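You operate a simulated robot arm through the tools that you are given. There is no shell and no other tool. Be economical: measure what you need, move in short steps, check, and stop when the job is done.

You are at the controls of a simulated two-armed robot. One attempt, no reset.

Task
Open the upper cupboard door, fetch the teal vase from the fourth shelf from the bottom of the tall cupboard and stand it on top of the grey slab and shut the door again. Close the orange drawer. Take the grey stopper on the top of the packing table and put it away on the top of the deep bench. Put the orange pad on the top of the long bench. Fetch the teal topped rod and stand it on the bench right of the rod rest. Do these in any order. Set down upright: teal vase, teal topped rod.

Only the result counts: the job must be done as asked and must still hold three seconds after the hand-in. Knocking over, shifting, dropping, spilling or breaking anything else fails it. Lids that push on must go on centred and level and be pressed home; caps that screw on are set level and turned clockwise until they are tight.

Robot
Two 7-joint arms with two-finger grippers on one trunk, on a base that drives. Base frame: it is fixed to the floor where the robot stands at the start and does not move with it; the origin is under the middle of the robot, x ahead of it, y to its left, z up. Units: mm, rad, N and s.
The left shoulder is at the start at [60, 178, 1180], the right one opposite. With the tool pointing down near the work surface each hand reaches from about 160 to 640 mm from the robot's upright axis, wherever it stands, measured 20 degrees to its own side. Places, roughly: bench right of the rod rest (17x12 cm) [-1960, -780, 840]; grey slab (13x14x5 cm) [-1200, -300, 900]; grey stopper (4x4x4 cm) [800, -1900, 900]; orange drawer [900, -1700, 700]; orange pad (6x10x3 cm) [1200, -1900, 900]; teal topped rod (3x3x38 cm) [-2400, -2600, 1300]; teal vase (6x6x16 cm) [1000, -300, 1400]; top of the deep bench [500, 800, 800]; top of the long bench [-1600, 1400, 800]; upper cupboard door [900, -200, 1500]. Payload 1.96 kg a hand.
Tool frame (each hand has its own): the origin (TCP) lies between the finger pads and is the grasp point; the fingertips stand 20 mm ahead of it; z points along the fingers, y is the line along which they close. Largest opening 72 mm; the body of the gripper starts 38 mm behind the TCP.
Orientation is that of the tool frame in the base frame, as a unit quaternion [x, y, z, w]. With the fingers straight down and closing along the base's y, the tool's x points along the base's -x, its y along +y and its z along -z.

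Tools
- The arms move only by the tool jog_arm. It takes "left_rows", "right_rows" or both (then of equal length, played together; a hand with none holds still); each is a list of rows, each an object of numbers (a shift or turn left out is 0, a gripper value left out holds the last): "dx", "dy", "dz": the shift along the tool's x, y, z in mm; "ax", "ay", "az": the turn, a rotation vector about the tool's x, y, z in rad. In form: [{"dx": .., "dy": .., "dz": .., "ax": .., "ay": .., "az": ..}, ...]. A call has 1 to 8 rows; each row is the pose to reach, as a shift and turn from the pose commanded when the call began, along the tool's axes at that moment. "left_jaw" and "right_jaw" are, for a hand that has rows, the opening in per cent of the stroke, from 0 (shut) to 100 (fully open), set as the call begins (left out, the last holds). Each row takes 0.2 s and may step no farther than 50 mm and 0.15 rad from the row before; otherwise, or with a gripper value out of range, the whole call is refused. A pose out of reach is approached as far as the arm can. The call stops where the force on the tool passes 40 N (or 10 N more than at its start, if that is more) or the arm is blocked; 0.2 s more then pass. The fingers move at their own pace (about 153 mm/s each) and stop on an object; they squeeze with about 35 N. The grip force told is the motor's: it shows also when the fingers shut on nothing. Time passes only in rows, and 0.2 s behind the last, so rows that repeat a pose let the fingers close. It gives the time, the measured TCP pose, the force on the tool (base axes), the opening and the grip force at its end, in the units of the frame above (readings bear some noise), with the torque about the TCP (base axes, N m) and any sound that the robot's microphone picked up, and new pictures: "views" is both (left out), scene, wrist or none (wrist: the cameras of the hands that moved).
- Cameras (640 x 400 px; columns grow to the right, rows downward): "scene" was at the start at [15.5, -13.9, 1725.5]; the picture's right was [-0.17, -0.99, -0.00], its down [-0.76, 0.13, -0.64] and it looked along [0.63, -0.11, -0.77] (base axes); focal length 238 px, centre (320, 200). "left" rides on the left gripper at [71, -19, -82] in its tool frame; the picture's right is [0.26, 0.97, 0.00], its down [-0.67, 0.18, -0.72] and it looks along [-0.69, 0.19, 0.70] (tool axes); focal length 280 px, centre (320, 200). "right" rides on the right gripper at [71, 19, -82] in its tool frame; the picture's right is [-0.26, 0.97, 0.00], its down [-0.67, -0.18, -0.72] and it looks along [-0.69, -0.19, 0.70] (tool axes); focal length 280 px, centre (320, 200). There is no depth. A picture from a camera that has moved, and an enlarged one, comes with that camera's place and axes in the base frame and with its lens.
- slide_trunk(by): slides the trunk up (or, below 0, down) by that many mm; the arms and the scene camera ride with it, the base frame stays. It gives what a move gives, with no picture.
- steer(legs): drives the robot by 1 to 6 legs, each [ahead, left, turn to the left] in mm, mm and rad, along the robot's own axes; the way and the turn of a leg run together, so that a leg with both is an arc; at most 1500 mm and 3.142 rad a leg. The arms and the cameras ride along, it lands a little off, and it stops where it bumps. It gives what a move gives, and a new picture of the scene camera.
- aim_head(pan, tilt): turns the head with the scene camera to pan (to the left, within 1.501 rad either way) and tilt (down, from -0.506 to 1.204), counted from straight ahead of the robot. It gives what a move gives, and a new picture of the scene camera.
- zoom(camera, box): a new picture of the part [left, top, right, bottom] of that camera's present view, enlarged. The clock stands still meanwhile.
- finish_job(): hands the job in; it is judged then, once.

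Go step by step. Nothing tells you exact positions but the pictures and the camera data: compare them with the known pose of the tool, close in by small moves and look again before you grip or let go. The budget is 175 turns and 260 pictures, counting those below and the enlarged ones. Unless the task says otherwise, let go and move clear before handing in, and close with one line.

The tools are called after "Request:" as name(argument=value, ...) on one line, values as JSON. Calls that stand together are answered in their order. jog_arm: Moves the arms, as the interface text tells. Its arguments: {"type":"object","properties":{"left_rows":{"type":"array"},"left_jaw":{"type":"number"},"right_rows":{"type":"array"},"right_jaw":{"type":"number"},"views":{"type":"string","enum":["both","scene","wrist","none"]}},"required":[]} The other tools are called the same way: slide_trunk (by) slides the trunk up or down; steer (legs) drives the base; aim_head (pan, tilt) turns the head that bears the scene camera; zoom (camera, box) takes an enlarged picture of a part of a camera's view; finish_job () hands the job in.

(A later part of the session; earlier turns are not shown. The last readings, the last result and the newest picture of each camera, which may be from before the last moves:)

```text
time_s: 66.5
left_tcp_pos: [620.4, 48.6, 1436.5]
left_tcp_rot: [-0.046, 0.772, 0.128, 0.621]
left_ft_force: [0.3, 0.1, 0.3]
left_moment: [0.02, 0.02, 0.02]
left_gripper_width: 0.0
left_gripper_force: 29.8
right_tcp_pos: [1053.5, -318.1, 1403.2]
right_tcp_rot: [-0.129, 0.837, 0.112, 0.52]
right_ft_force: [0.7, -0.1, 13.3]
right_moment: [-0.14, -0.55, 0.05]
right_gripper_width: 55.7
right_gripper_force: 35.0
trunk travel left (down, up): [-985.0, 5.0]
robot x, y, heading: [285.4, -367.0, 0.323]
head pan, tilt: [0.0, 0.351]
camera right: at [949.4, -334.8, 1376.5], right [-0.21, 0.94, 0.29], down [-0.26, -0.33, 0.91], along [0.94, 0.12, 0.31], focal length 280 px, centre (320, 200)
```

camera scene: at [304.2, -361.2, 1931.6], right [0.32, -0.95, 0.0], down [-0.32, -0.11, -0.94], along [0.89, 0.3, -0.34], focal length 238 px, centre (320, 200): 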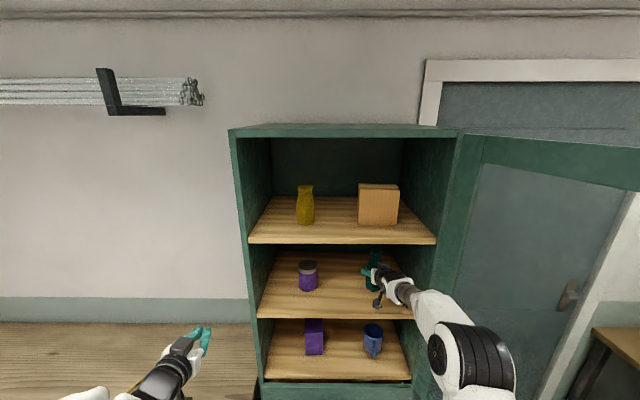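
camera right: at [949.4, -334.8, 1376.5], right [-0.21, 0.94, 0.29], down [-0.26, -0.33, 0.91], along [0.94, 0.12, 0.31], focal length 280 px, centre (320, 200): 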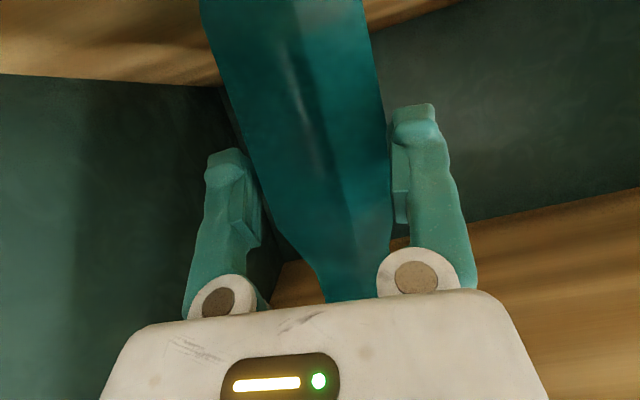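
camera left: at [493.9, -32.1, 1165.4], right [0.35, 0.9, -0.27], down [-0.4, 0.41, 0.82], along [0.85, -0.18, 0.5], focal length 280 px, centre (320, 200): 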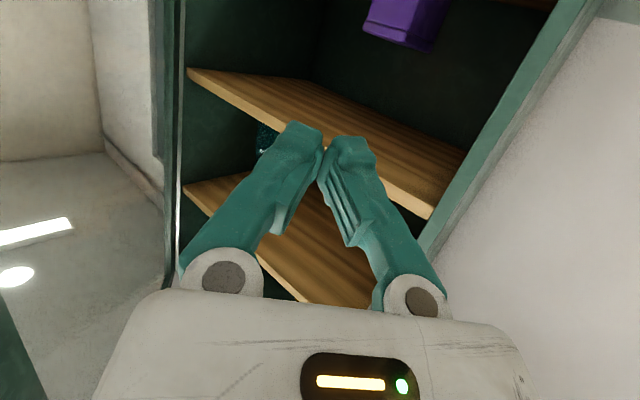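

Gripped. Lift 45 and look, then back out.

Request:
jog_arm(right_rows=[{"dx": -12, "dz": -6}, {"dx": -25, "dz": -12}, {"dx": -38, "dz": -18}], views="wrist")

Request:
steer(legs=[[-300, 0, 0], [-150, 0, 0]])

```text
time_s: 67.3
left_tcp_pos: [623.1, 48.3, 1433.7]
left_tcp_rot: [-0.045, 0.772, 0.128, 0.621]
left_ft_force: [0.1, 0.1, 1.2]
left_moment: [0.02, 0.03, 0.02]
left_gripper_width: 0.1
left_gripper_force: 29.4
right_tcp_pos: [1055.7, -319.8, 1442.3]
right_tcp_rot: [-0.128, 0.838, 0.111, 0.518]
right_ft_force: [0.4, -0.1, -3.2]
right_moment: [-0.03, 0.07, 0.03]
right_gripper_width: 56.0
right_gripper_force: 35.0
trunk travel left (down, up): [-985.0, 5.0]
robot x, y, heading: [287.2, -365.3, 0.326]
head pan, tilt: [0.0, 0.351]
camera right: at [951.6, -336.4, 1415.6], right [-0.21, 0.94, 0.29], down [-0.25, -0.33, 0.91], along [0.95, 0.12, 0.3], focal length 280 px, centre (320, 200)
```

right: 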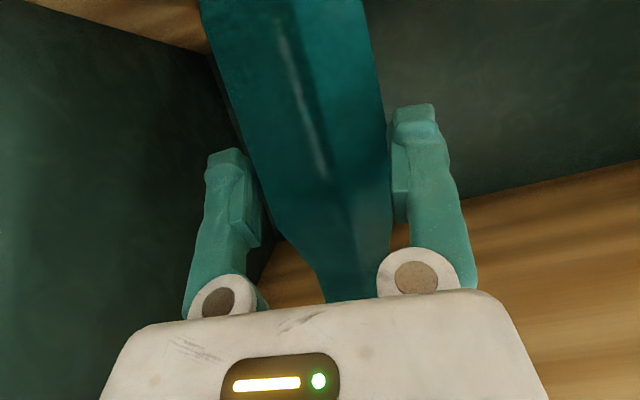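

```text
time_s: 70.3
left_tcp_pos: [202.3, -96.1, 1434.4]
left_tcp_rot: [-0.043, 0.773, 0.126, 0.62]
left_ft_force: [-0.5, -0.2, 0.5]
left_moment: [-0.02, 0.0, 0.0]
left_gripper_width: 0.0
left_gripper_force: 29.8
right_tcp_pos: [634.5, -466.8, 1439.2]
right_tcp_rot: [-0.125, 0.839, 0.109, 0.518]
right_ft_force: [0.5, 0.0, -2.6]
right_moment: [-0.05, 0.06, -0.02]
right_gripper_width: 55.8
right_gripper_force: 34.2
trunk travel left (down, up): [-985.0, 5.0]
robot x, y, heading: [-135.9, -512.6, 0.322]
head pan, tilt: [0.0, 0.351]
camera scene: at [-106.6, -497.8, 1931.2], right [0.31, -0.95, 0.0], down [-0.33, -0.11, -0.94], along [0.89, 0.29, -0.35], focal length 238 px, centre (320, 200)
```

scene: 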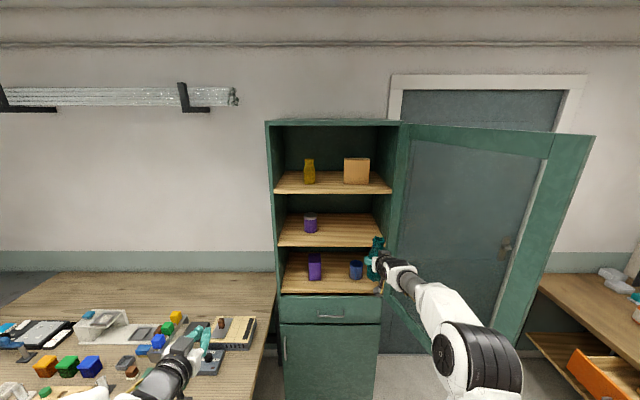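

Vase is out. Retract the right hand and turn to look for the slab.

Request:
jog_arm(right_rows=[{"dz": -36, "dx": 17}, {"dz": -72, "dx": 35}, {"dz": -108, "dx": 52}, {"dz": -144, "dx": 70}, {"dz": -180, "dx": 87}, {"dz": -207, "dx": 100}], views="none")

Request:
steer(legs=[[0, 0, 1.4]])

Request:
aim_head(pan=1.2, tilt=0.4)

```text
time_s: 71.8
left_tcp_pos: [199.1, -96.4, 1433.8]
left_tcp_rot: [-0.042, 0.772, 0.125, 0.621]
left_ft_force: [0.3, 0.4, 0.3]
left_moment: [-0.01, 0.01, 0.02]
left_gripper_width: 0.0
left_gripper_force: 29.2
right_tcp_pos: [410.7, -540.7, 1444.4]
right_tcp_rot: [-0.125, 0.839, 0.108, 0.518]
right_ft_force: [-0.1, 0.5, -3.6]
right_moment: [0.0, 0.04, -0.01]
right_gripper_width: 55.7
right_gripper_force: 34.9
trunk travel left (down, up): [-985.0, 5.0]
robot x, y, heading: [-144.4, -508.1, 0.318]
head pan, tilt: [0.0, 0.351]
```

```text
time_s: 75.6
left_tcp_pos: [-497.1, -106.4, 1434.1]
left_tcp_rot: [-0.535, 0.558, 0.5, 0.39]
left_ft_force: [0.3, 0.5, 0.1]
left_moment: [0.03, -0.01, -0.02]
left_gripper_width: 0.0
left_gripper_force: 30.0
right_tcp_pos: [-24.0, 33.9, 1444.0]
right_tcp_rot: [0.64, -0.556, -0.42, -0.323]
right_ft_force: [-0.4, -0.9, -2.9]
right_moment: [-0.04, -0.02, 0.01]
right_gripper_width: 56.0
right_gripper_force: 35.2
trunk travel left (down, up): [-985.0, 5.0]
robot x, y, heading: [-142.8, -509.8, 1.734]
head pan, tilt: [0.0, 0.351]
camera scene: at [-147.5, -476.1, 1931.3], right [0.99, 0.16, 0.0], down [0.06, -0.34, -0.94], along [-0.15, 0.93, -0.34], focal length 238 px, centre (320, 200)
```

scene: 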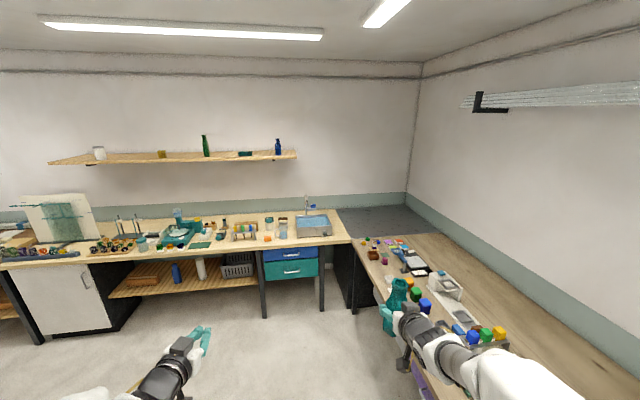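

```text
time_s: 77.0
left_tcp_pos: [-497.2, -107.3, 1433.9]
left_tcp_rot: [-0.535, 0.558, 0.5, 0.39]
left_ft_force: [-0.5, -0.2, -0.9]
left_moment: [-0.03, 0.01, 0.02]
left_gripper_width: 0.0
left_gripper_force: 29.4
right_tcp_pos: [-23.9, 35.1, 1445.5]
right_tcp_rot: [0.641, -0.555, -0.42, -0.322]
right_ft_force: [0.2, -0.7, -3.7]
right_moment: [-0.04, -0.04, -0.01]
right_gripper_width: 55.5
right_gripper_force: 35.1
trunk travel left (down, up): [-985.0, 5.0]
robot x, y, heading: [-141.7, -512.7, 1.738]
head pan, tilt: [1.201, 0.4]
camera scene: at [-223.2, -549.0, 1926.8], right [0.2, 0.98, 0.0], down [0.38, -0.08, -0.92], along [-0.9, 0.19, -0.39], focal length 238 px, centre (320, 200)
```

scene: 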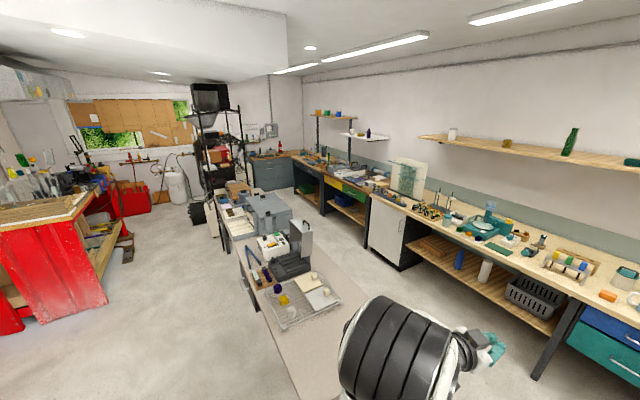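

Request:
zoom(camera="scene", box=[190, 170, 380, 350])

Request:
zoom(camera="scene", box=[0, 60, 220, 300])

```text
2.22 times, centred on (285, 260) of scene
camera zoom: at [-223.2, -549.0, 1926.8], right [0.2, 0.98, 0.0], down [0.38, -0.08, -0.92], along [-0.9, 0.19, -0.39], focal length 530 px, centre (398, 67)
```

zoom: 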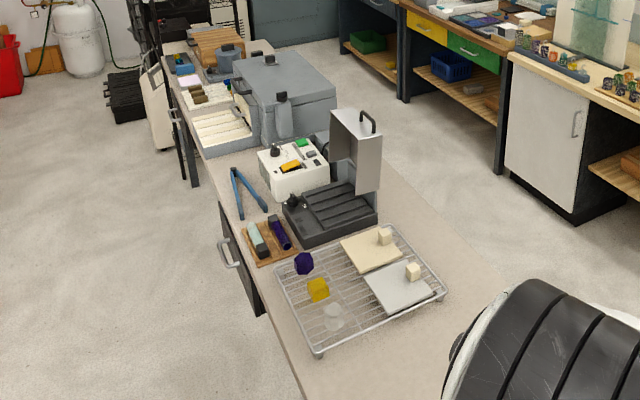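

```text
1.67 times, centred on (110, 180) of scene
camera zoom: at [-223.2, -549.0, 1926.8], right [0.2, 0.98, 0.0], down [0.38, -0.08, -0.92], along [-0.9, 0.19, -0.39], focal length 397 px, centre (670, 233)
```

zoom: 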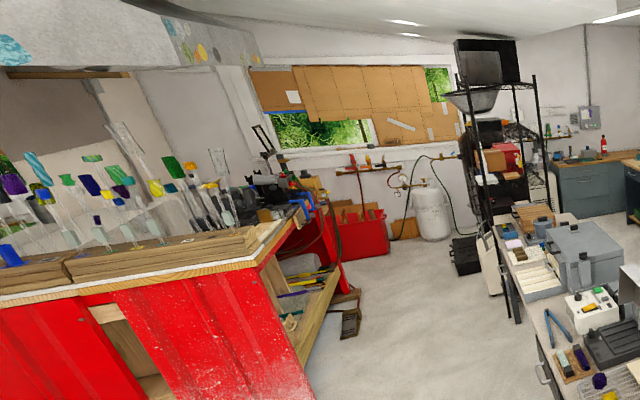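

The slab is on the wire rack of the island table at about (−1200,−337). I'll approach from the table's south side, facing it.

Request:
steer(legs=[[0, 0, 0.163], [-170, 0, 0], [0, 1140, 0]])

Request:
aim_head(pan=-0.2, tilt=0.95)

```text
time_s: 84.5
left_tcp_pos: [-1563.7, -664.7, 1434.8]
left_tcp_rot: [0.57, -0.522, -0.524, -0.358]
left_ft_force: [-0.4, 0.2, 0.3]
left_moment: [0.01, 0.0, 0.02]
left_gripper_width: 0.0
left_gripper_force: 29.2
right_tcp_pos: [-1114.6, -462.0, 1444.0]
right_tcp_rot: [0.676, -0.513, -0.44, -0.294]
right_ft_force: [0.2, -0.5, -2.5]
right_moment: [-0.04, 0.01, -0.02]
right_gripper_width: 56.1
right_gripper_force: 34.9
trunk travel left (down, up): [-985.0, 5.0]
robot x, y, heading: [-1159.8, -1018.4, 1.869]
head pan, tilt: [1.201, 0.4]
camera scene: at [-1234.2, -1066.6, 1926.9], right [0.07, 1.0, 0.0], down [0.39, -0.03, -0.92], along [-0.92, 0.07, -0.39], focal length 238 px, centre (320, 200)
```

scene: 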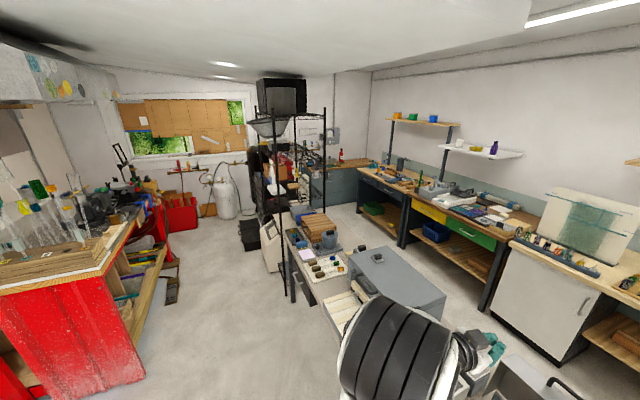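

```text
time_s: 86.0
left_tcp_pos: [-1564.6, -664.8, 1434.8]
left_tcp_rot: [0.571, -0.522, -0.524, -0.356]
left_ft_force: [-0.2, 0.4, -1.2]
left_moment: [0.01, -0.01, -0.02]
left_gripper_width: 0.0
left_gripper_force: 29.8
right_tcp_pos: [-1114.4, -461.6, 1443.6]
right_tcp_rot: [0.675, -0.512, -0.441, -0.295]
right_ft_force: [0.2, 0.0, -2.2]
right_moment: [-0.03, -0.06, 0.0]
right_gripper_width: 55.7
right_gripper_force: 35.0
trunk travel left (down, up): [-985.0, 5.0]
robot x, y, heading: [-1161.5, -1015.8, 1.867]
head pan, tilt: [-0.201, 0.949]
camera scene: at [-1150.3, -1001.5, 1880.2], right [1.0, 0.1, 0.0], down [0.08, -0.81, -0.58], along [-0.06, 0.58, -0.81], focal length 238 px, centre (320, 200)
```

scene: 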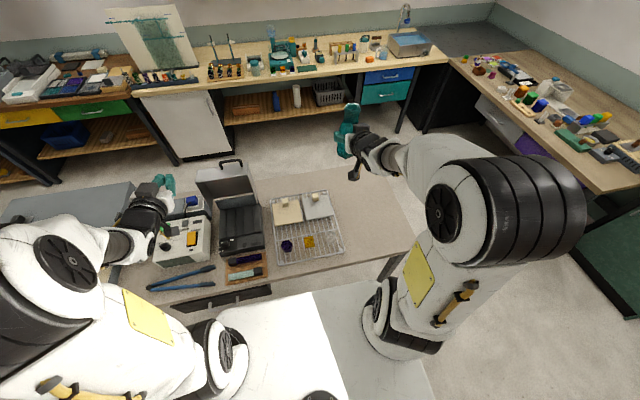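

Request:
zoom(camera="scene", box=[250, 170, 370, 270])

```text
4.00 times, centred on (310, 220) of scene
camera zoom: at [-1150.3, -1001.5, 1880.2], right [1.0, 0.1, 0.0], down [0.08, -0.81, -0.58], along [-0.06, 0.58, -0.81], focal length 953 px, centre (360, 120)
```

zoom: 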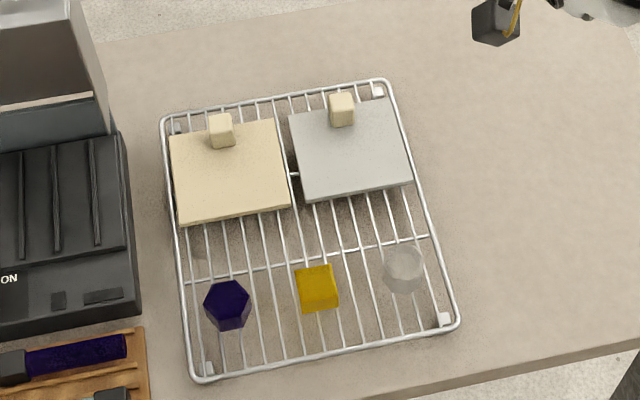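

Grey slab plate centre is around (−1224,−348), top z≈880. Lower trunk 160 and bring the vase over it, still high.

Request:
slide_trunk(by=-160)

Request:
jog_arm(right_rows=[{"dz": 32, "dx": -15, "dy": 17}, {"dz": 64, "dx": -31, "dy": 34}, {"dz": 97, "dx": -46, "dy": 50}, {"dz": 129, "dx": -62, "dy": 67}, {"dz": 147, "dx": -26, "dy": 67}, {"dz": 165, "dx": 10, "dy": 67}, {"dz": 183, "dx": 46, "dy": 67}, {"dz": 201, "dx": 82, "dy": 67}], views="both")

```text
time_s: 87.9
left_tcp_pos: [-1565.7, -664.8, 1274.8]
left_tcp_rot: [0.571, -0.523, -0.524, -0.356]
left_ft_force: [-0.8, 0.0, 0.6]
left_moment: [-0.01, 0.0, -0.04]
left_gripper_width: 0.0
left_gripper_force: 29.6
right_tcp_pos: [-1114.9, -462.7, 1283.8]
right_tcp_rot: [0.676, -0.512, -0.441, -0.294]
right_ft_force: [0.4, 0.0, -2.6]
right_moment: [-0.04, -0.03, 0.02]
right_gripper_width: 55.9
right_gripper_force: 35.0
trunk travel left (down, up): [-825.0, 165.0]
robot x, y, heading: [-1161.9, -1016.0, 1.871]
head pan, tilt: [-0.201, 0.949]
```

```text
time_s: 89.7
left_tcp_pos: [-1564.8, -663.5, 1273.4]
left_tcp_rot: [0.57, -0.523, -0.523, -0.357]
left_ft_force: [-0.3, 0.8, -0.5]
left_moment: [0.04, -0.02, 0.02]
left_gripper_width: 0.1
left_gripper_force: 29.5
right_tcp_pos: [-1229.9, -347.8, 1126.5]
right_tcp_rot: [0.676, -0.513, -0.44, -0.294]
right_ft_force: [-0.3, -0.4, -3.3]
right_moment: [-0.06, -0.02, 0.0]
right_gripper_width: 55.9
right_gripper_force: 35.2
trunk travel left (down, up): [-825.0, 165.0]
robot x, y, heading: [-1161.7, -1013.0, 1.863]
head pan, tilt: [-0.201, 0.949]
camera scene: at [-1150.0, -1000.1, 1720.2], right [1.0, 0.1, 0.0], down [0.08, -0.81, -0.58], along [-0.06, 0.58, -0.81], focal length 238 px, centre (320, 200)
camera right: at [-1216.9, -454.6, 1100.5], right [-0.94, -0.18, 0.29], down [0.33, -0.26, 0.91], along [-0.09, 0.95, 0.3], focal length 280 px, centre (320, 200)
```

scene: 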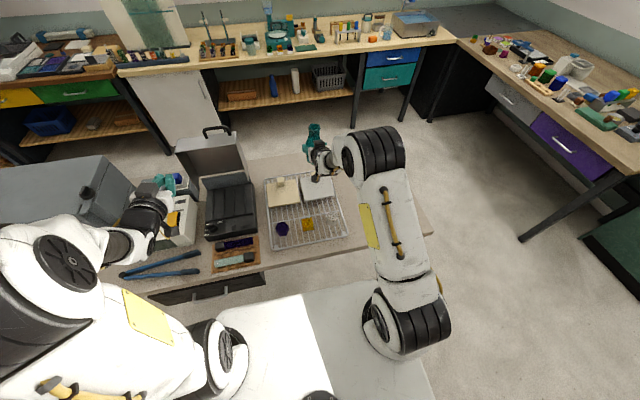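
right: 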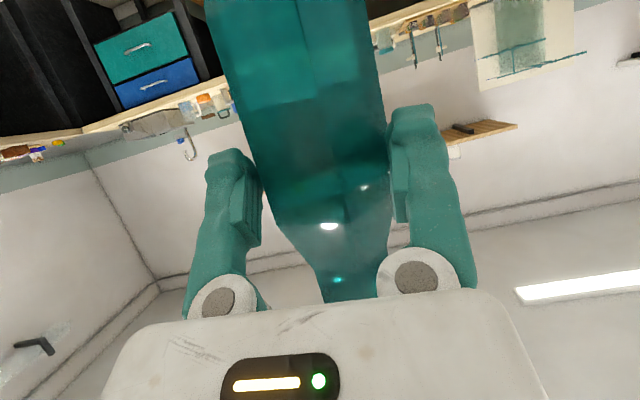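

Request:
zoom(camera="scene", box=[250, 110, 370, 250])

```text
2.86 times, centred on (310, 180) of scene
camera zoom: at [-1150.0, -1000.1, 1720.2], right [1.0, 0.1, 0.0], down [0.08, -0.81, -0.58], along [-0.06, 0.58, -0.81], focal length 681 px, centre (349, 257)
```

zoom: 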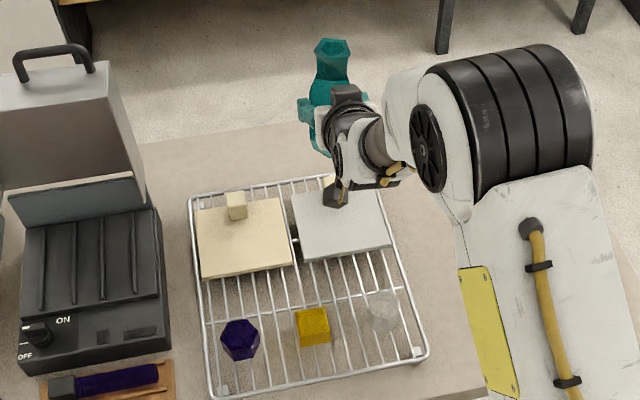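

Lower 100 and pull back 12, then look from closer.

Request:
jog_arm(right_rows=[{"dz": 0, "dx": 25}, {"dz": 11, "dx": 49}, {"dz": 22, "dx": 73}, {"dz": 32, "dx": 95}], views="none")

Request:
zoom(camera="scene", box=[270, 120, 370, 220])

Request:
zoom(camera="left", box=[0, 0, 640, 400])

```text
time_s: 90.7
left_tcp_pos: [-1564.7, -663.7, 1273.6]
left_tcp_rot: [0.571, -0.522, -0.524, -0.356]
left_ft_force: [-0.5, 0.1, -0.2]
left_moment: [-0.02, 0.0, -0.03]
left_gripper_width: 0.0
left_gripper_force: 29.8
right_tcp_pos: [-1230.4, -360.4, 1027.3]
right_tcp_rot: [0.676, -0.512, -0.441, -0.294]
right_ft_force: [0.2, 0.4, -3.5]
right_moment: [-0.06, -0.01, 0.02]
right_gripper_width: 55.8
right_gripper_force: 35.4
trunk travel left (down, up): [-825.0, 165.0]
robot x, y, heading: [-1160.7, -1016.8, 1.865]
head pan, tilt: [-0.201, 0.949]
```

```text
4.00 times, centred on (320, 170) of scene
camera zoom: at [-1150.2, -1000.5, 1720.2], right [1.0, 0.1, 0.0], down [0.08, -0.81, -0.58], along [-0.06, 0.58, -0.81], focal length 953 px, centre (320, 320)
```

zoom: 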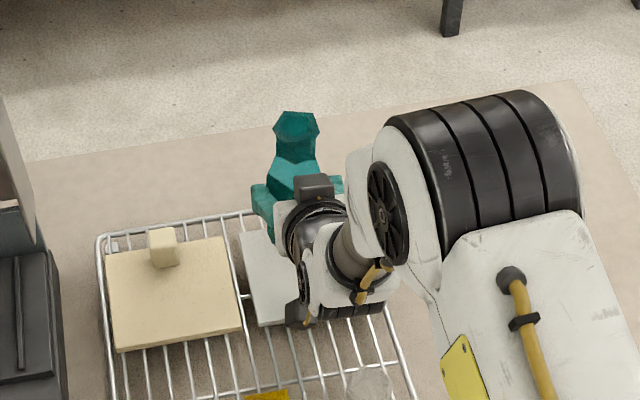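

```text
1.00 times, centred on (320, 200) of left (not enlarged: the box is as wide or as high as the picture)
camera zoom: at [-1535.8, -753.1, 1217.9], right [-0.96, -0.25, -0.12], down [0.05, -0.57, 0.82], along [-0.27, 0.78, 0.56], focal length 280 px, centre (320, 200)
```

zoom: 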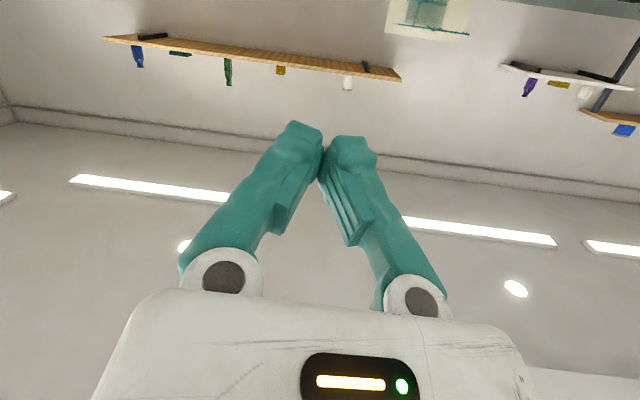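

Descend slowly, watching the force.

Request:
jog_arm(right_rows=[{"dz": 2.2, "dx": 4.5}, {"dz": 4.4, "dx": 9}, {"dz": 6.5, "dx": 13.5}, {"dz": 8.7, "dx": 18}], views="none")

Request:
jog_arm(right_rows=[{"dz": 1.7, "dx": 3.6}, {"dz": 3.5, "dx": 7.2}, {"dz": 5.2, "dx": 10.8}], views="none")

Request:
jog_arm(right_rows=[{"dz": 1.7, "dx": 3.6}, {"dz": 3.5, "dx": 7.2}], views="scene")

```text
time_s: 91.7
left_tcp_pos: [-1565.0, -665.2, 1272.7]
left_tcp_rot: [0.57, -0.522, -0.524, -0.357]
left_ft_force: [0.2, -0.5, 0.3]
left_moment: [0.01, 0.03, -0.01]
left_gripper_width: 0.0
left_gripper_force: 30.0
right_tcp_pos: [-1231.9, -362.6, 1007.4]
right_tcp_rot: [0.676, -0.512, -0.441, -0.295]
right_ft_force: [0.5, 1.1, -2.8]
right_moment: [-0.04, -0.05, 0.01]
right_gripper_width: 56.0
right_gripper_force: 35.0
trunk travel left (down, up): [-825.0, 165.0]
robot x, y, heading: [-1160.8, -1015.5, 1.87]
head pan, tilt: [-0.201, 0.949]
```

```text
time_s: 92.5
left_tcp_pos: [-1564.3, -663.8, 1273.4]
left_tcp_rot: [0.57, -0.523, -0.524, -0.356]
left_ft_force: [0.6, -0.8, 0.3]
left_moment: [-0.01, 0.01, 0.02]
left_gripper_width: 0.0
left_gripper_force: 29.4
right_tcp_pos: [-1232.5, -361.8, 996.0]
right_tcp_rot: [0.676, -0.512, -0.441, -0.294]
right_ft_force: [0.1, 0.3, -3.0]
right_moment: [-0.08, 0.01, -0.04]
right_gripper_width: 55.7
right_gripper_force: 35.3
trunk travel left (down, up): [-825.0, 165.0]
robot x, y, heading: [-1163.5, -1018.9, 1.872]
head pan, tilt: [-0.201, 0.949]
```

```text
time_s: 93.1
left_tcp_pos: [-1565.6, -664.9, 1273.6]
left_tcp_rot: [0.57, -0.522, -0.524, -0.357]
left_ft_force: [0.4, 0.2, -0.4]
left_moment: [-0.01, 0.03, 0.01]
left_gripper_width: 0.1
left_gripper_force: 29.2
right_tcp_pos: [-1233.2, -362.2, 987.4]
right_tcp_rot: [0.676, -0.512, -0.441, -0.294]
right_ft_force: [-0.2, -0.6, -3.2]
right_moment: [-0.05, -0.01, -0.03]
right_gripper_width: 55.7
right_gripper_force: 34.6
trunk travel left (down, up): [-825.0, 165.0]
robot x, y, heading: [-1165.5, -1018.0, 1.868]
head pan, tilt: [-0.201, 0.949]
camera scene: at [-1150.1, -1001.2, 1720.2], right [1.0, 0.1, 0.0], down [0.08, -0.81, -0.58], along [-0.06, 0.58, -0.81], focal length 238 px, centre (320, 200)
```

scene: 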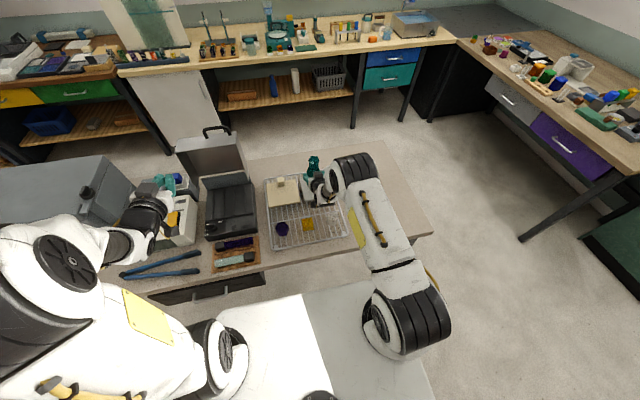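

Request:
zoom(camera="scene", box=[260, 140, 350, 220])

Request:
jog_arm(right_rows=[{"dz": 1.7, "dx": 3.6}, {"dz": 3.5, "dx": 7.2}], views="none")

Request:
jog_arm(right_rows=[{"dz": 1.3, "dx": 2.7}, {"dz": 2.6, "dx": 5.4}], views="none")

```text
5.00 times, centred on (305, 180) of scene
camera zoom: at [-1150.1, -1001.2, 1720.2], right [1.0, 0.1, 0.0], down [0.08, -0.81, -0.58], along [-0.06, 0.58, -0.81], focal length 1192 px, centre (395, 300)
```

zoom: 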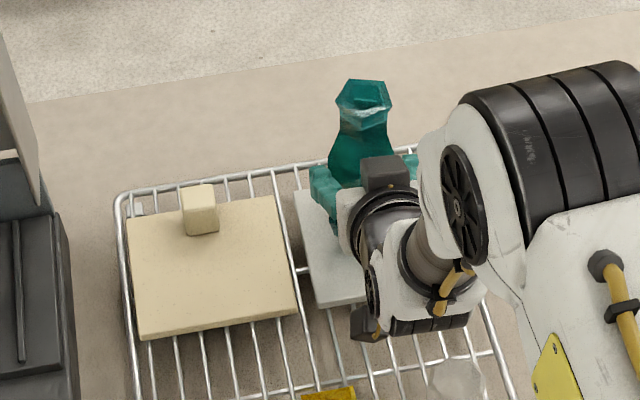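

```text
time_s: 93.7
left_tcp_pos: [-1564.1, -663.4, 1273.4]
left_tcp_rot: [0.57, -0.522, -0.524, -0.357]
left_ft_force: [-0.6, 0.6, -0.4]
left_moment: [-0.05, 0.02, 0.03]
left_gripper_width: 0.0
left_gripper_force: 29.3
right_tcp_pos: [-1234.7, -362.4, 978.9]
right_tcp_rot: [0.676, -0.512, -0.44, -0.295]
right_ft_force: [0.1, 0.9, -1.4]
right_moment: [0.02, -0.08, 0.04]
right_gripper_width: 55.9
right_gripper_force: 34.9
trunk travel left (down, up): [-825.0, 165.0]
robot x, y, heading: [-1159.3, -1016.0, 1.87]
head pan, tilt: [-0.201, 0.949]
```

```text
time_s: 94.3
left_tcp_pos: [-1565.0, -667.6, 1274.9]
left_tcp_rot: [0.57, -0.521, -0.525, -0.358]
left_ft_force: [0.3, 0.6, -0.5]
left_moment: [-0.01, 0.05, 0.03]
left_gripper_width: 0.0
left_gripper_force: 29.4
right_tcp_pos: [-1235.4, -361.6, 977.3]
right_tcp_rot: [0.675, -0.51, -0.444, -0.296]
right_ft_force: [-1.5, -3.0, 19.3]
right_moment: [0.47, -0.04, -0.07]
right_gripper_width: 56.1
right_gripper_force: 34.8
trunk travel left (down, up): [-825.0, 165.0]
robot x, y, heading: [-1161.5, -1015.7, 1.867]
head pan, tilt: [-0.201, 0.949]
```

Contact with 19 N at TCP z 978 (slab top ≈ 898). Relieve, open, and withdraw along the tool axis.

Request:
jog_arm(right_rows=[{"dz": -0.8, "dx": -1.8}, {"dz": -0.8, "dx": -1.8}], views="none")

Request:
jog_arm(right_rows=[{}, {}], right_jaw=100, views="wrist")

```text
time_s: 94.9
left_tcp_pos: [-1565.9, -666.1, 1274.2]
left_tcp_rot: [0.57, -0.522, -0.525, -0.357]
left_ft_force: [-0.4, -0.1, 0.8]
left_moment: [0.0, 0.03, -0.01]
left_gripper_width: 0.1
left_gripper_force: 29.6
right_tcp_pos: [-1234.6, -363.4, 977.5]
right_tcp_rot: [0.676, -0.511, -0.442, -0.295]
right_ft_force: [-4.5, 0.1, 16.3]
right_moment: [0.58, 0.13, 0.09]
right_gripper_width: 55.7
right_gripper_force: 34.6
trunk travel left (down, up): [-825.0, 165.0]
robot x, y, heading: [-1162.3, -1015.2, 1.873]
head pan, tilt: [-0.201, 0.949]
```

```text
time_s: 95.5
left_tcp_pos: [-1565.0, -665.7, 1274.9]
left_tcp_rot: [0.57, -0.522, -0.524, -0.358]
left_ft_force: [-0.7, -1.2, 0.2]
left_moment: [0.02, -0.03, 0.01]
left_gripper_width: 0.1
left_gripper_force: 29.6
right_tcp_pos: [-1233.3, -363.2, 974.1]
right_tcp_rot: [0.676, -0.512, -0.441, -0.295]
right_ft_force: [0.1, -0.4, 0.6]
right_moment: [0.04, -0.01, 0.0]
right_gripper_width: 72.3
right_gripper_force: 0.0
trunk travel left (down, up): [-825.0, 165.0]
robot x, y, heading: [-1158.7, -1017.9, 1.869]
head pan, tilt: [-0.201, 0.949]
camera right: at [-1221.2, -470.1, 948.1], right [-0.94, -0.18, 0.29], down [0.33, -0.26, 0.91], along [-0.09, 0.95, 0.3], focal length 280 px, centre (320, 200)
```

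right: 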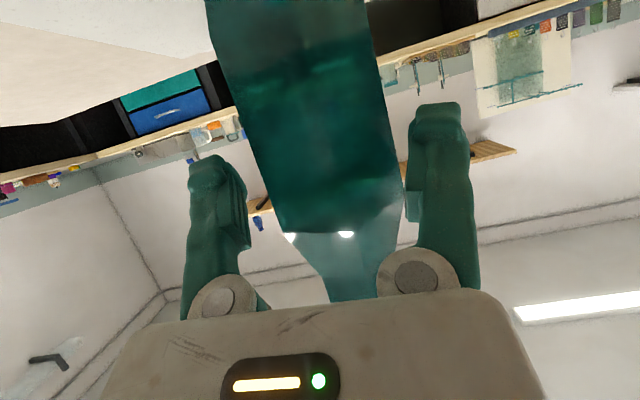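

Request:
jog_arm(right_rows=[{"dz": -15}, {"dz": -30}, {"dz": -50}, {"dz": -75}, {"dz": -110}, {"dz": -150}, {"dz": -170, "dx": -40}, {"dz": -190, "dx": -80}], views="scene")

Request:
zoom(camera="scene", box=[250, 110, 370, 230])

```text
time_s: 97.3
left_tcp_pos: [-1564.7, -666.4, 1275.3]
left_tcp_rot: [0.57, -0.522, -0.524, -0.357]
left_ft_force: [0.6, -0.8, 0.7]
left_moment: [-0.01, 0.03, -0.01]
left_gripper_width: 0.0
left_gripper_force: 29.7
right_tcp_pos: [-1185.0, -491.2, 1132.1]
right_tcp_rot: [0.675, -0.512, -0.441, -0.295]
right_ft_force: [-0.5, -0.8, 0.4]
right_moment: [0.01, -0.02, -0.03]
right_gripper_width: 72.1
right_gripper_force: 0.1
trunk travel left (down, up): [-825.0, 165.0]
robot x, y, heading: [-1157.1, -1019.0, 1.87]
head pan, tilt: [-0.201, 0.949]
camera scene: at [-1149.5, -1003.9, 1720.1], right [1.0, 0.1, 0.0], down [0.08, -0.81, -0.58], along [-0.06, 0.58, -0.81], focal length 238 px, centre (320, 200)
```

scene: 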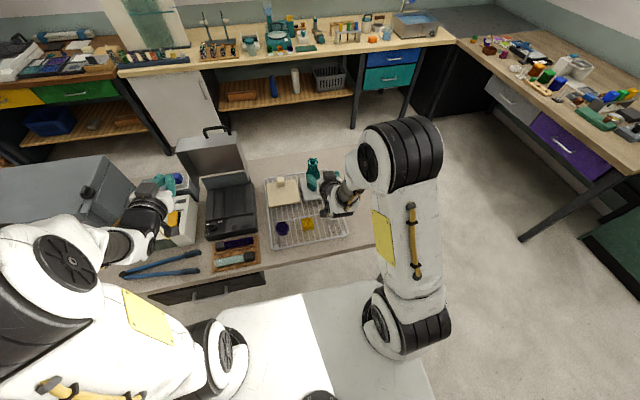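

```text
3.33 times, centred on (310, 170) of scene
camera zoom: at [-1149.5, -1003.9, 1720.1], right [1.0, 0.1, 0.0], down [0.08, -0.81, -0.58], along [-0.06, 0.58, -0.81], focal length 794 px, centre (353, 300)
```

zoom: 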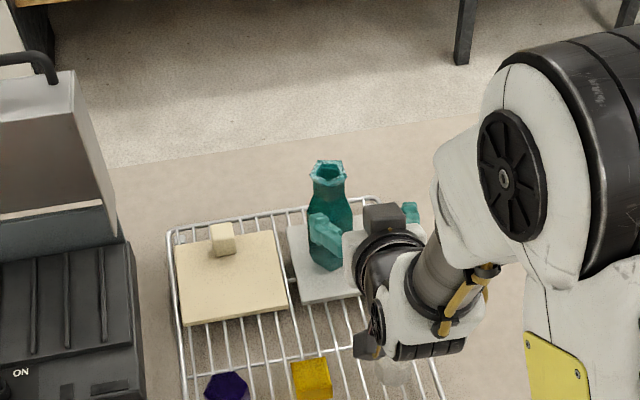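

Vase stands on the slab. Next the rod: back off and turn toward the red bench.

Request:
steer(legs=[[-280, 0, 0], [0, 0, 2.18]])

Request:
aim_head(pan=0.0, tilt=0.3)

```text
time_s: 104.4
left_tcp_pos: [-1136.2, -1817.7, 1273.1]
left_tcp_rot: [0.727, 0.263, -0.559, 0.299]
left_ft_force: [-0.5, 0.5, -1.2]
left_moment: [0.02, 0.0, -0.03]
left_gripper_width: 0.0
left_gripper_force: 29.3
right_tcp_pos: [-1496.0, -1605.1, 1130.0]
right_tcp_rot: [0.768, 0.361, -0.466, 0.253]
right_ft_force: [0.1, -0.3, -0.6]
right_moment: [-0.01, -0.01, 0.0]
right_gripper_width: 72.0
right_gripper_force: 0.0
trunk travel left (down, up): [-825.0, 165.0]
robot x, y, heading: [-1079.5, -1283.5, -2.24]
head pan, tilt: [-0.201, 0.949]
camera scene: at [-1096.8, -1286.2, 1720.2], right [-0.65, 0.76, 0.0], down [0.62, 0.52, -0.58], along [-0.44, -0.38, -0.81], focal length 238 px, centre (320, 200)
```

scene: 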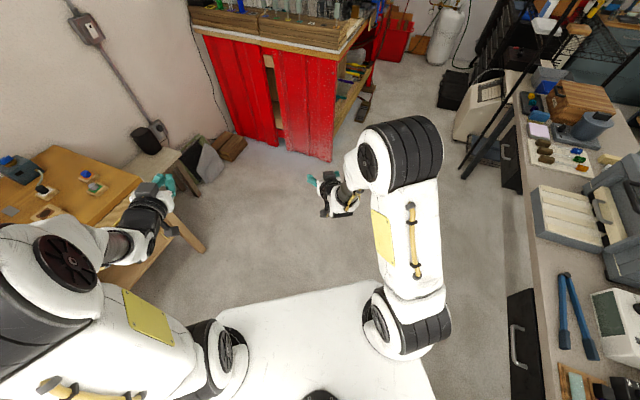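

```text
time_s: 105.4
left_tcp_pos: [-1137.0, -1818.3, 1273.1]
left_tcp_rot: [0.728, 0.263, -0.559, 0.299]
left_ft_force: [-0.5, 0.2, -0.2]
left_moment: [0.0, -0.01, 0.0]
left_gripper_width: 0.0
left_gripper_force: 29.2
right_tcp_pos: [-1496.6, -1606.7, 1131.3]
right_tcp_rot: [0.767, 0.361, -0.465, 0.253]
right_ft_force: [0.6, -0.3, 0.0]
right_moment: [0.01, -0.03, -0.01]
right_gripper_width: 72.2
right_gripper_force: 0.0
trunk travel left (down, up): [-825.0, 165.0]
robot x, y, heading: [-1079.3, -1286.5, -2.243]
head pan, tilt: [0.0, 0.3]
camera scene: at [-1099.2, -1312.5, 1776.0], right [-0.78, 0.62, 0.0], down [0.18, 0.23, -0.95], along [-0.59, -0.75, -0.3], focal length 238 px, centre (320, 200)
```

scene: 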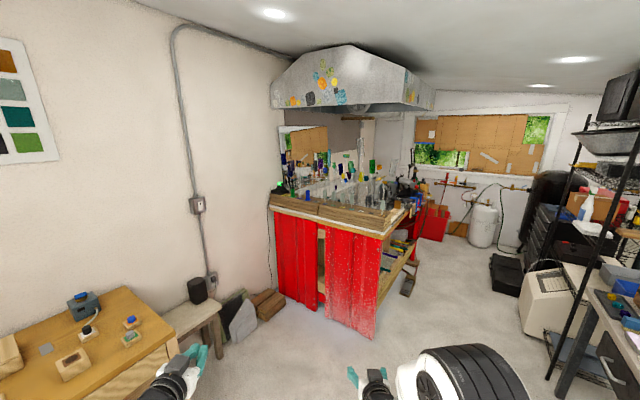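

Request:
zoom(camera="scene", box=[260, 120, 420, 240])

```text
3.33 times, centred on (340, 180) of scene
camera zoom: at [-1099.2, -1312.5, 1776.0], right [-0.78, 0.62, 0.0], down [0.18, 0.23, -0.95], along [-0.59, -0.75, -0.3], focal length 794 px, centre (253, 267)
```

zoom: 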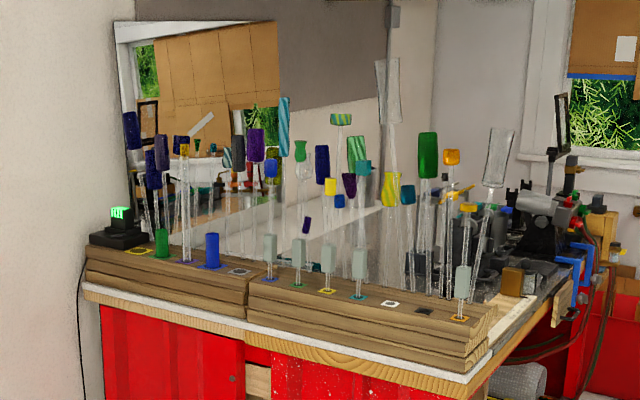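

I'll drive up to face the red bench (its front runs along room e2 at e1≈−3010).

Request:
steer(legs=[[0, 0, -0.57], [850, 700, 0]])

Request:
zoom(camera="scene", box=[160, 60, 480, 280])

```text
time_s: 112.7
left_tcp_pos: [-1985.2, -2646.8, 1274.1]
left_tcp_rot: [0.771, 0.055, -0.619, 0.135]
left_ft_force: [0.0, 0.0, -1.0]
left_moment: [0.05, 0.0, 0.02]
left_gripper_width: 0.2
left_gripper_force: 29.8
right_tcp_pos: [-2180.9, -2277.4, 1130.0]
right_tcp_rot: [0.837, 0.139, -0.516, 0.118]
right_ft_force: [-0.3, -0.3, -0.8]
right_moment: [-0.02, 0.03, -0.01]
right_gripper_width: 71.8
right_gripper_force: 0.1
trunk travel left (down, up): [-825.0, 165.0]
robot x, y, heading: [-1659.4, -2222.9, -2.79]
head pan, tilt: [0.0, 0.3]
camera scene: at [-1687.6, -2236.3, 1776.1], right [-0.34, 0.94, 0.0], down [0.28, 0.1, -0.96], along [-0.9, -0.33, -0.3], focal length 238 px, centre (320, 200)
```

scene: 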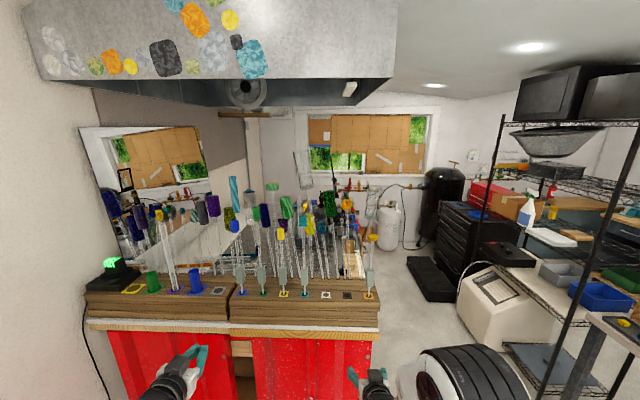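

```text
1.82 times, centred on (320, 170) of scene
camera zoom: at [-1687.6, -2236.3, 1776.1], right [-0.34, 0.94, 0.0], down [0.28, 0.1, -0.96], along [-0.9, -0.33, -0.3], focal length 433 px, centre (320, 254)
```

zoom: 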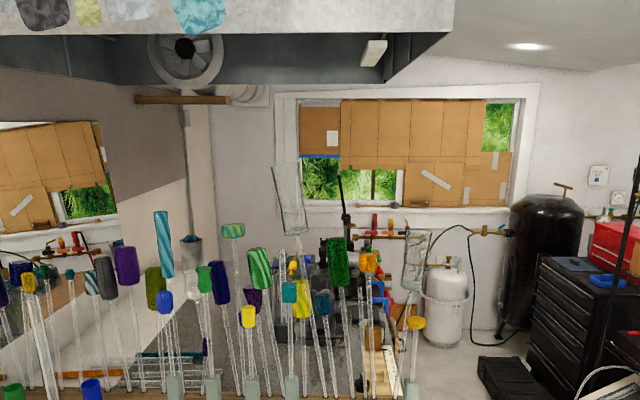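

Request:
zoom(camera="scene", box=[215, 170, 395, 310])

Request:
zoom(camera="scene", box=[80, 160, 260, 310])

```text
2.86 times, centred on (305, 240) of scene
camera zoom: at [-1687.6, -2236.3, 1776.1], right [-0.34, 0.94, 0.0], down [0.28, 0.1, -0.96], along [-0.9, -0.33, -0.3], focal length 681 px, centre (363, 86)
```

zoom: 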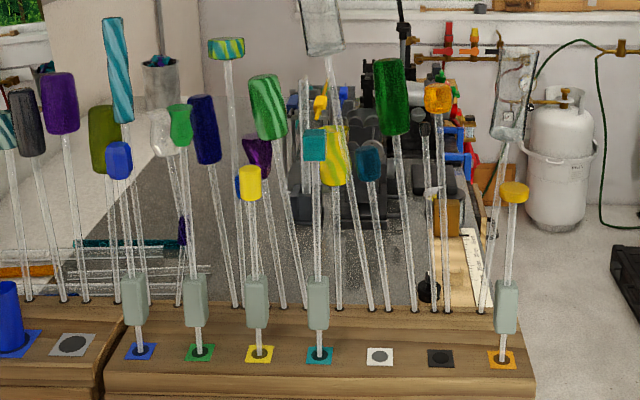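

```text
2.67 times, centred on (170, 235) of scene
camera zoom: at [-1687.6, -2236.3, 1776.1], right [-0.34, 0.94, 0.0], down [0.28, 0.1, -0.96], along [-0.9, -0.33, -0.3], focal length 636 px, centre (720, 107)
```

zoom: 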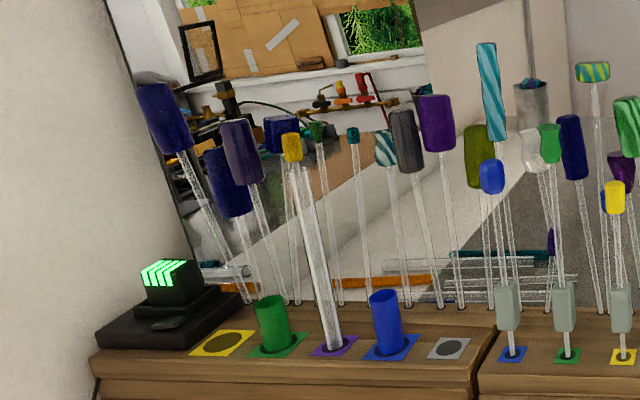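

The teal-topped rod stands in the teal socket, front row (≈(−2416,−2567), grip block at z≈1220). I extend the left hand (open) and align.

Request:
jog_arm(left_rows=[{"dz": 35, "dy": -10}, {"dz": 70, "dy": -20}, {"dz": 105, "dy": -30}, {"dz": 140, "dy": -40}, {"dz": 175, "dy": -50}, {"dz": 210, "dy": -60}, {"dz": 240, "dy": -70}], left_jaw=100, views="none")

Request:
steer(legs=[[0, -115, -0.03]])

Request:
zoom(camera="left", box=[0, 0, 640, 400])

Request:
zoom(camera="scene", box=[180, 170, 400, 360])

```text
time_s: 114.2
left_tcp_pos: [-2231.4, -2647.6, 1217.4]
left_tcp_rot: [0.772, 0.055, -0.618, 0.136]
left_ft_force: [0.1, -0.4, -0.3]
left_moment: [0.01, 0.02, 0.02]
left_gripper_width: 71.9
left_gripper_force: 0.0
right_tcp_pos: [-2181.4, -2279.1, 1130.1]
right_tcp_rot: [0.836, 0.14, -0.517, 0.119]
right_ft_force: [0.4, 0.1, -0.4]
right_moment: [0.02, -0.02, -0.03]
right_gripper_width: 71.8
right_gripper_force: 0.1
trunk travel left (down, up): [-825.0, 165.0]
robot x, y, heading: [-1655.3, -2228.1, -2.789]
head pan, tilt: [0.0, 0.3]
```

```text
time_s: 115.5
left_tcp_pos: [-2279.9, -2522.9, 1217.1]
left_tcp_rot: [0.773, 0.043, -0.621, 0.126]
left_ft_force: [0.7, -0.7, -0.1]
left_moment: [-0.02, -0.03, 0.02]
left_gripper_width: 72.2
left_gripper_force: 0.1
right_tcp_pos: [-2221.0, -2155.8, 1129.9]
right_tcp_rot: [0.839, 0.126, -0.518, 0.109]
right_ft_force: [-0.2, -0.5, -0.6]
right_moment: [0.05, 0.02, 0.03]
right_gripper_width: 71.9
right_gripper_force: 0.1
trunk travel left (down, up): [-825.0, 165.0]
robot x, y, heading: [-1692.0, -2113.1, -2.824]
head pan, tilt: [0.0, 0.3]
camera scene: at [-1725.8, -2128.9, 1776.1], right [-0.31, 0.95, 0.0], down [0.28, 0.09, -0.96], along [-0.91, -0.3, -0.3], focal length 238 px, centre (320, 200)
```

scene: 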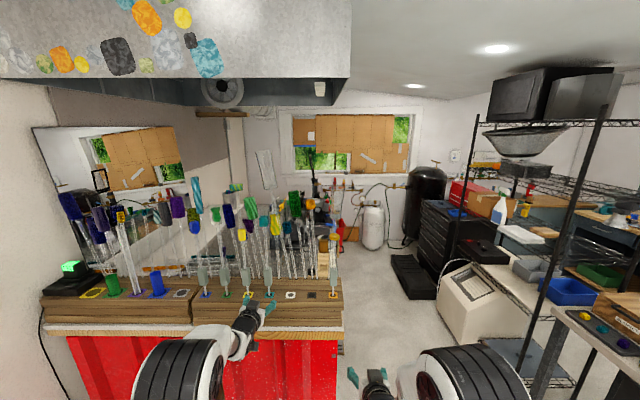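

```text
1.00 times, centred on (320, 200) of left (not enlarged: the box is as wide or as high as the picture)
camera zoom: at [-2192.4, -2490.3, 1161.3], right [0.27, -0.95, -0.12], down [0.57, 0.06, 0.82], along [-0.78, -0.29, 0.56], focal length 280 px, centre (320, 200)
```

zoom: 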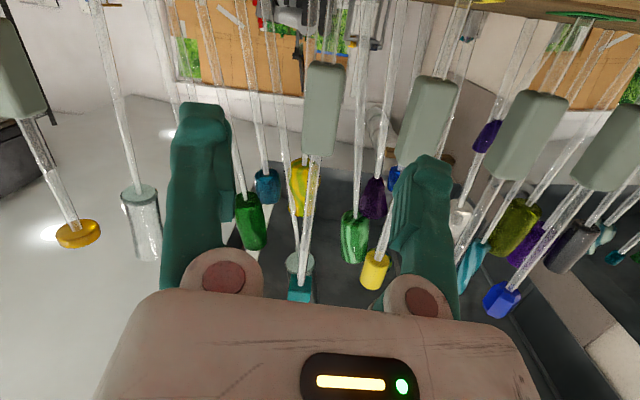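

```text
2.11 times, centred on (290, 265) of scene
camera zoom: at [-1725.8, -2128.9, 1776.1], right [-0.31, 0.95, 0.0], down [0.28, 0.09, -0.96], along [-0.91, -0.3, -0.3], focal length 502 px, centre (383, 63)
```

zoom: 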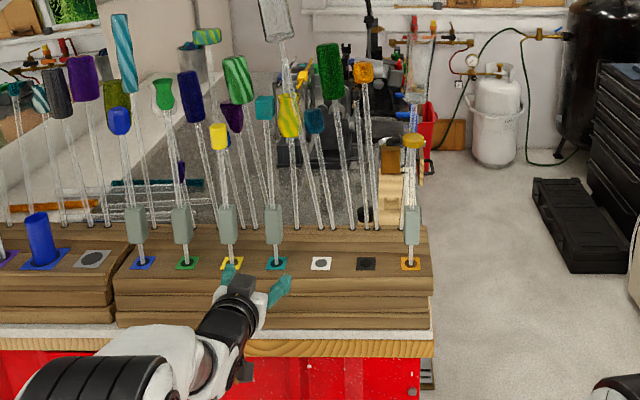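

Triangulated rod at (−2407,−2563), block z≈1223, TCP 133 mm short and aligned. Drive ahead 105, then look.

Request:
steer(legs=[[100, 0, 0]])

Request:
zoom(camera="left", box=[0, 0, 640, 400])

```text
time_s: 116.6
left_tcp_pos: [-2376.1, -2553.5, 1217.6]
left_tcp_rot: [0.772, 0.043, -0.621, 0.126]
left_ft_force: [0.1, 0.2, 0.3]
left_moment: [0.0, 0.0, -0.01]
left_gripper_width: 72.0
left_gripper_force: 0.1
right_tcp_pos: [-2315.1, -2185.2, 1131.5]
right_tcp_rot: [0.839, 0.126, -0.518, 0.109]
right_ft_force: [0.1, -0.8, 0.0]
right_moment: [0.02, 0.02, -0.03]
right_gripper_width: 71.9
right_gripper_force: 0.1
trunk travel left (down, up): [-825.0, 165.0]
robot x, y, heading: [-1788.6, -2149.9, -2.823]
head pan, tilt: [0.0, 0.3]
camera scene: at [-1820.9, -2159.3, 1776.1], right [-0.31, 0.95, 0.0], down [0.28, 0.09, -0.96], along [-0.91, -0.3, -0.3], focal length 238 px, centre (320, 200)
```

scene: 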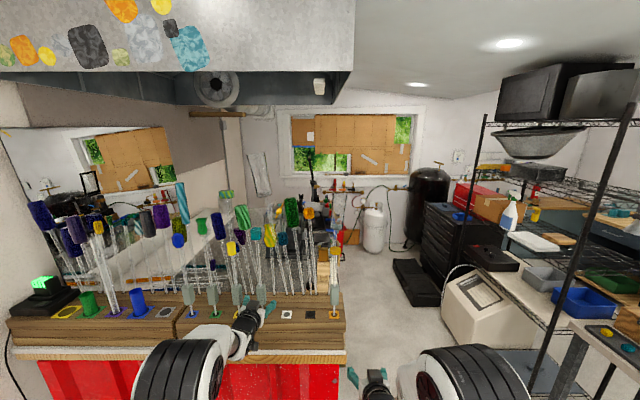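

```text
1.00 times, centred on (320, 200) of left (not enlarged: the box is as wide or as high as the picture)
camera zoom: at [-2288.2, -2520.6, 1161.9], right [0.27, -0.95, -0.12], down [0.57, 0.06, 0.82], along [-0.78, -0.29, 0.56], focal length 280 px, centre (320, 200)
```

zoom: 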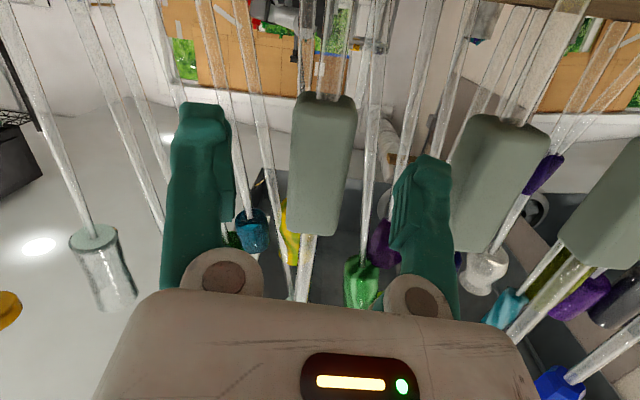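

Request:
jog_arm(left_rows=[{"dz": 15, "dx": -4, "dy": 1}, {"dz": 31, "dx": -9, "dy": 2}], views="wrist")

```text
time_s: 117.2
left_tcp_pos: [-2408.6, -2560.8, 1219.4]
left_tcp_rot: [0.773, 0.043, -0.621, 0.125]
left_ft_force: [-0.2, -0.1, -0.3]
left_moment: [0.03, -0.01, 0.02]
left_gripper_width: 72.0
left_gripper_force: 0.1
right_tcp_pos: [-2316.4, -2186.2, 1131.2]
right_tcp_rot: [0.839, 0.126, -0.517, 0.11]
right_ft_force: [-0.4, -0.2, -0.6]
right_moment: [0.0, 0.01, 0.01]
right_gripper_width: 71.8
right_gripper_force: 0.0
trunk travel left (down, up): [-825.0, 165.0]
robot x, y, heading: [-1790.4, -2149.7, -2.823]
head pan, tilt: [0.0, 0.3]
camera left: at [-2320.4, -2528.3, 1163.9], right [0.27, -0.95, -0.12], down [0.57, 0.06, 0.82], along [-0.78, -0.29, 0.56], focal length 280 px, centre (320, 200)
```

left: 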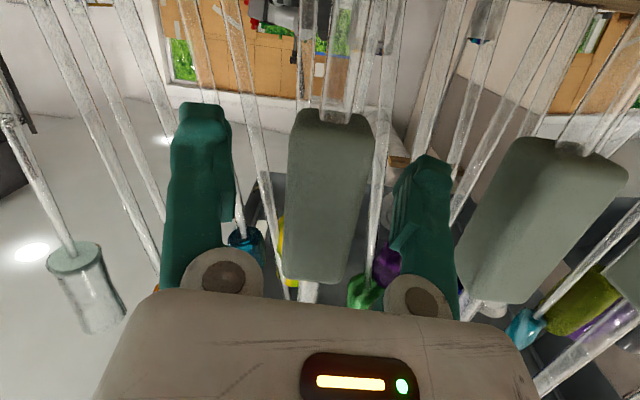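

Block is between the fingers; close.

Request:
jog_arm(left_rows=[{}, {}, {}], left_jaw=0, views="wrist")

```text
time_s: 118.0
left_tcp_pos: [-2408.4, -2560.0, 1220.7]
left_tcp_rot: [0.772, 0.042, -0.622, 0.124]
left_ft_force: [0.5, 1.9, 0.4]
left_moment: [0.29, 0.01, 0.06]
left_gripper_width: 26.5
left_gripper_force: 34.8
right_tcp_pos: [-2315.8, -2185.7, 1131.7]
right_tcp_rot: [0.838, 0.126, -0.519, 0.11]
right_ft_force: [0.1, -0.5, 0.1]
right_moment: [0.02, 0.02, 0.01]
right_gripper_width: 72.1
right_gripper_force: 0.1
trunk travel left (down, up): [-825.0, 165.0]
robot x, y, heading: [-1788.3, -2150.0, -2.826]
head pan, tilt: [0.0, 0.3]
camera left: at [-2319.7, -2527.6, 1164.3], right [0.27, -0.95, -0.12], down [0.57, 0.06, 0.82], along [-0.78, -0.29, 0.56], focal length 280 px, centre (320, 200)
```

left: 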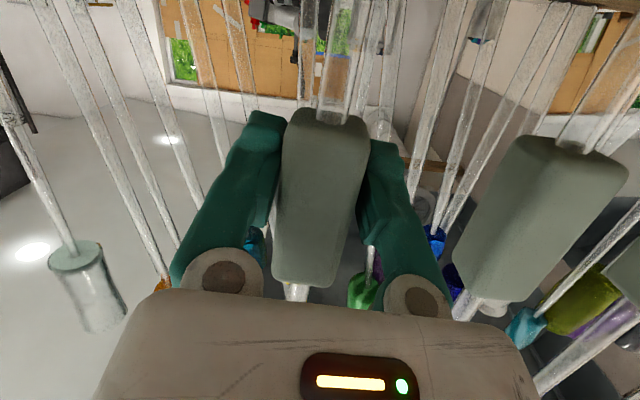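

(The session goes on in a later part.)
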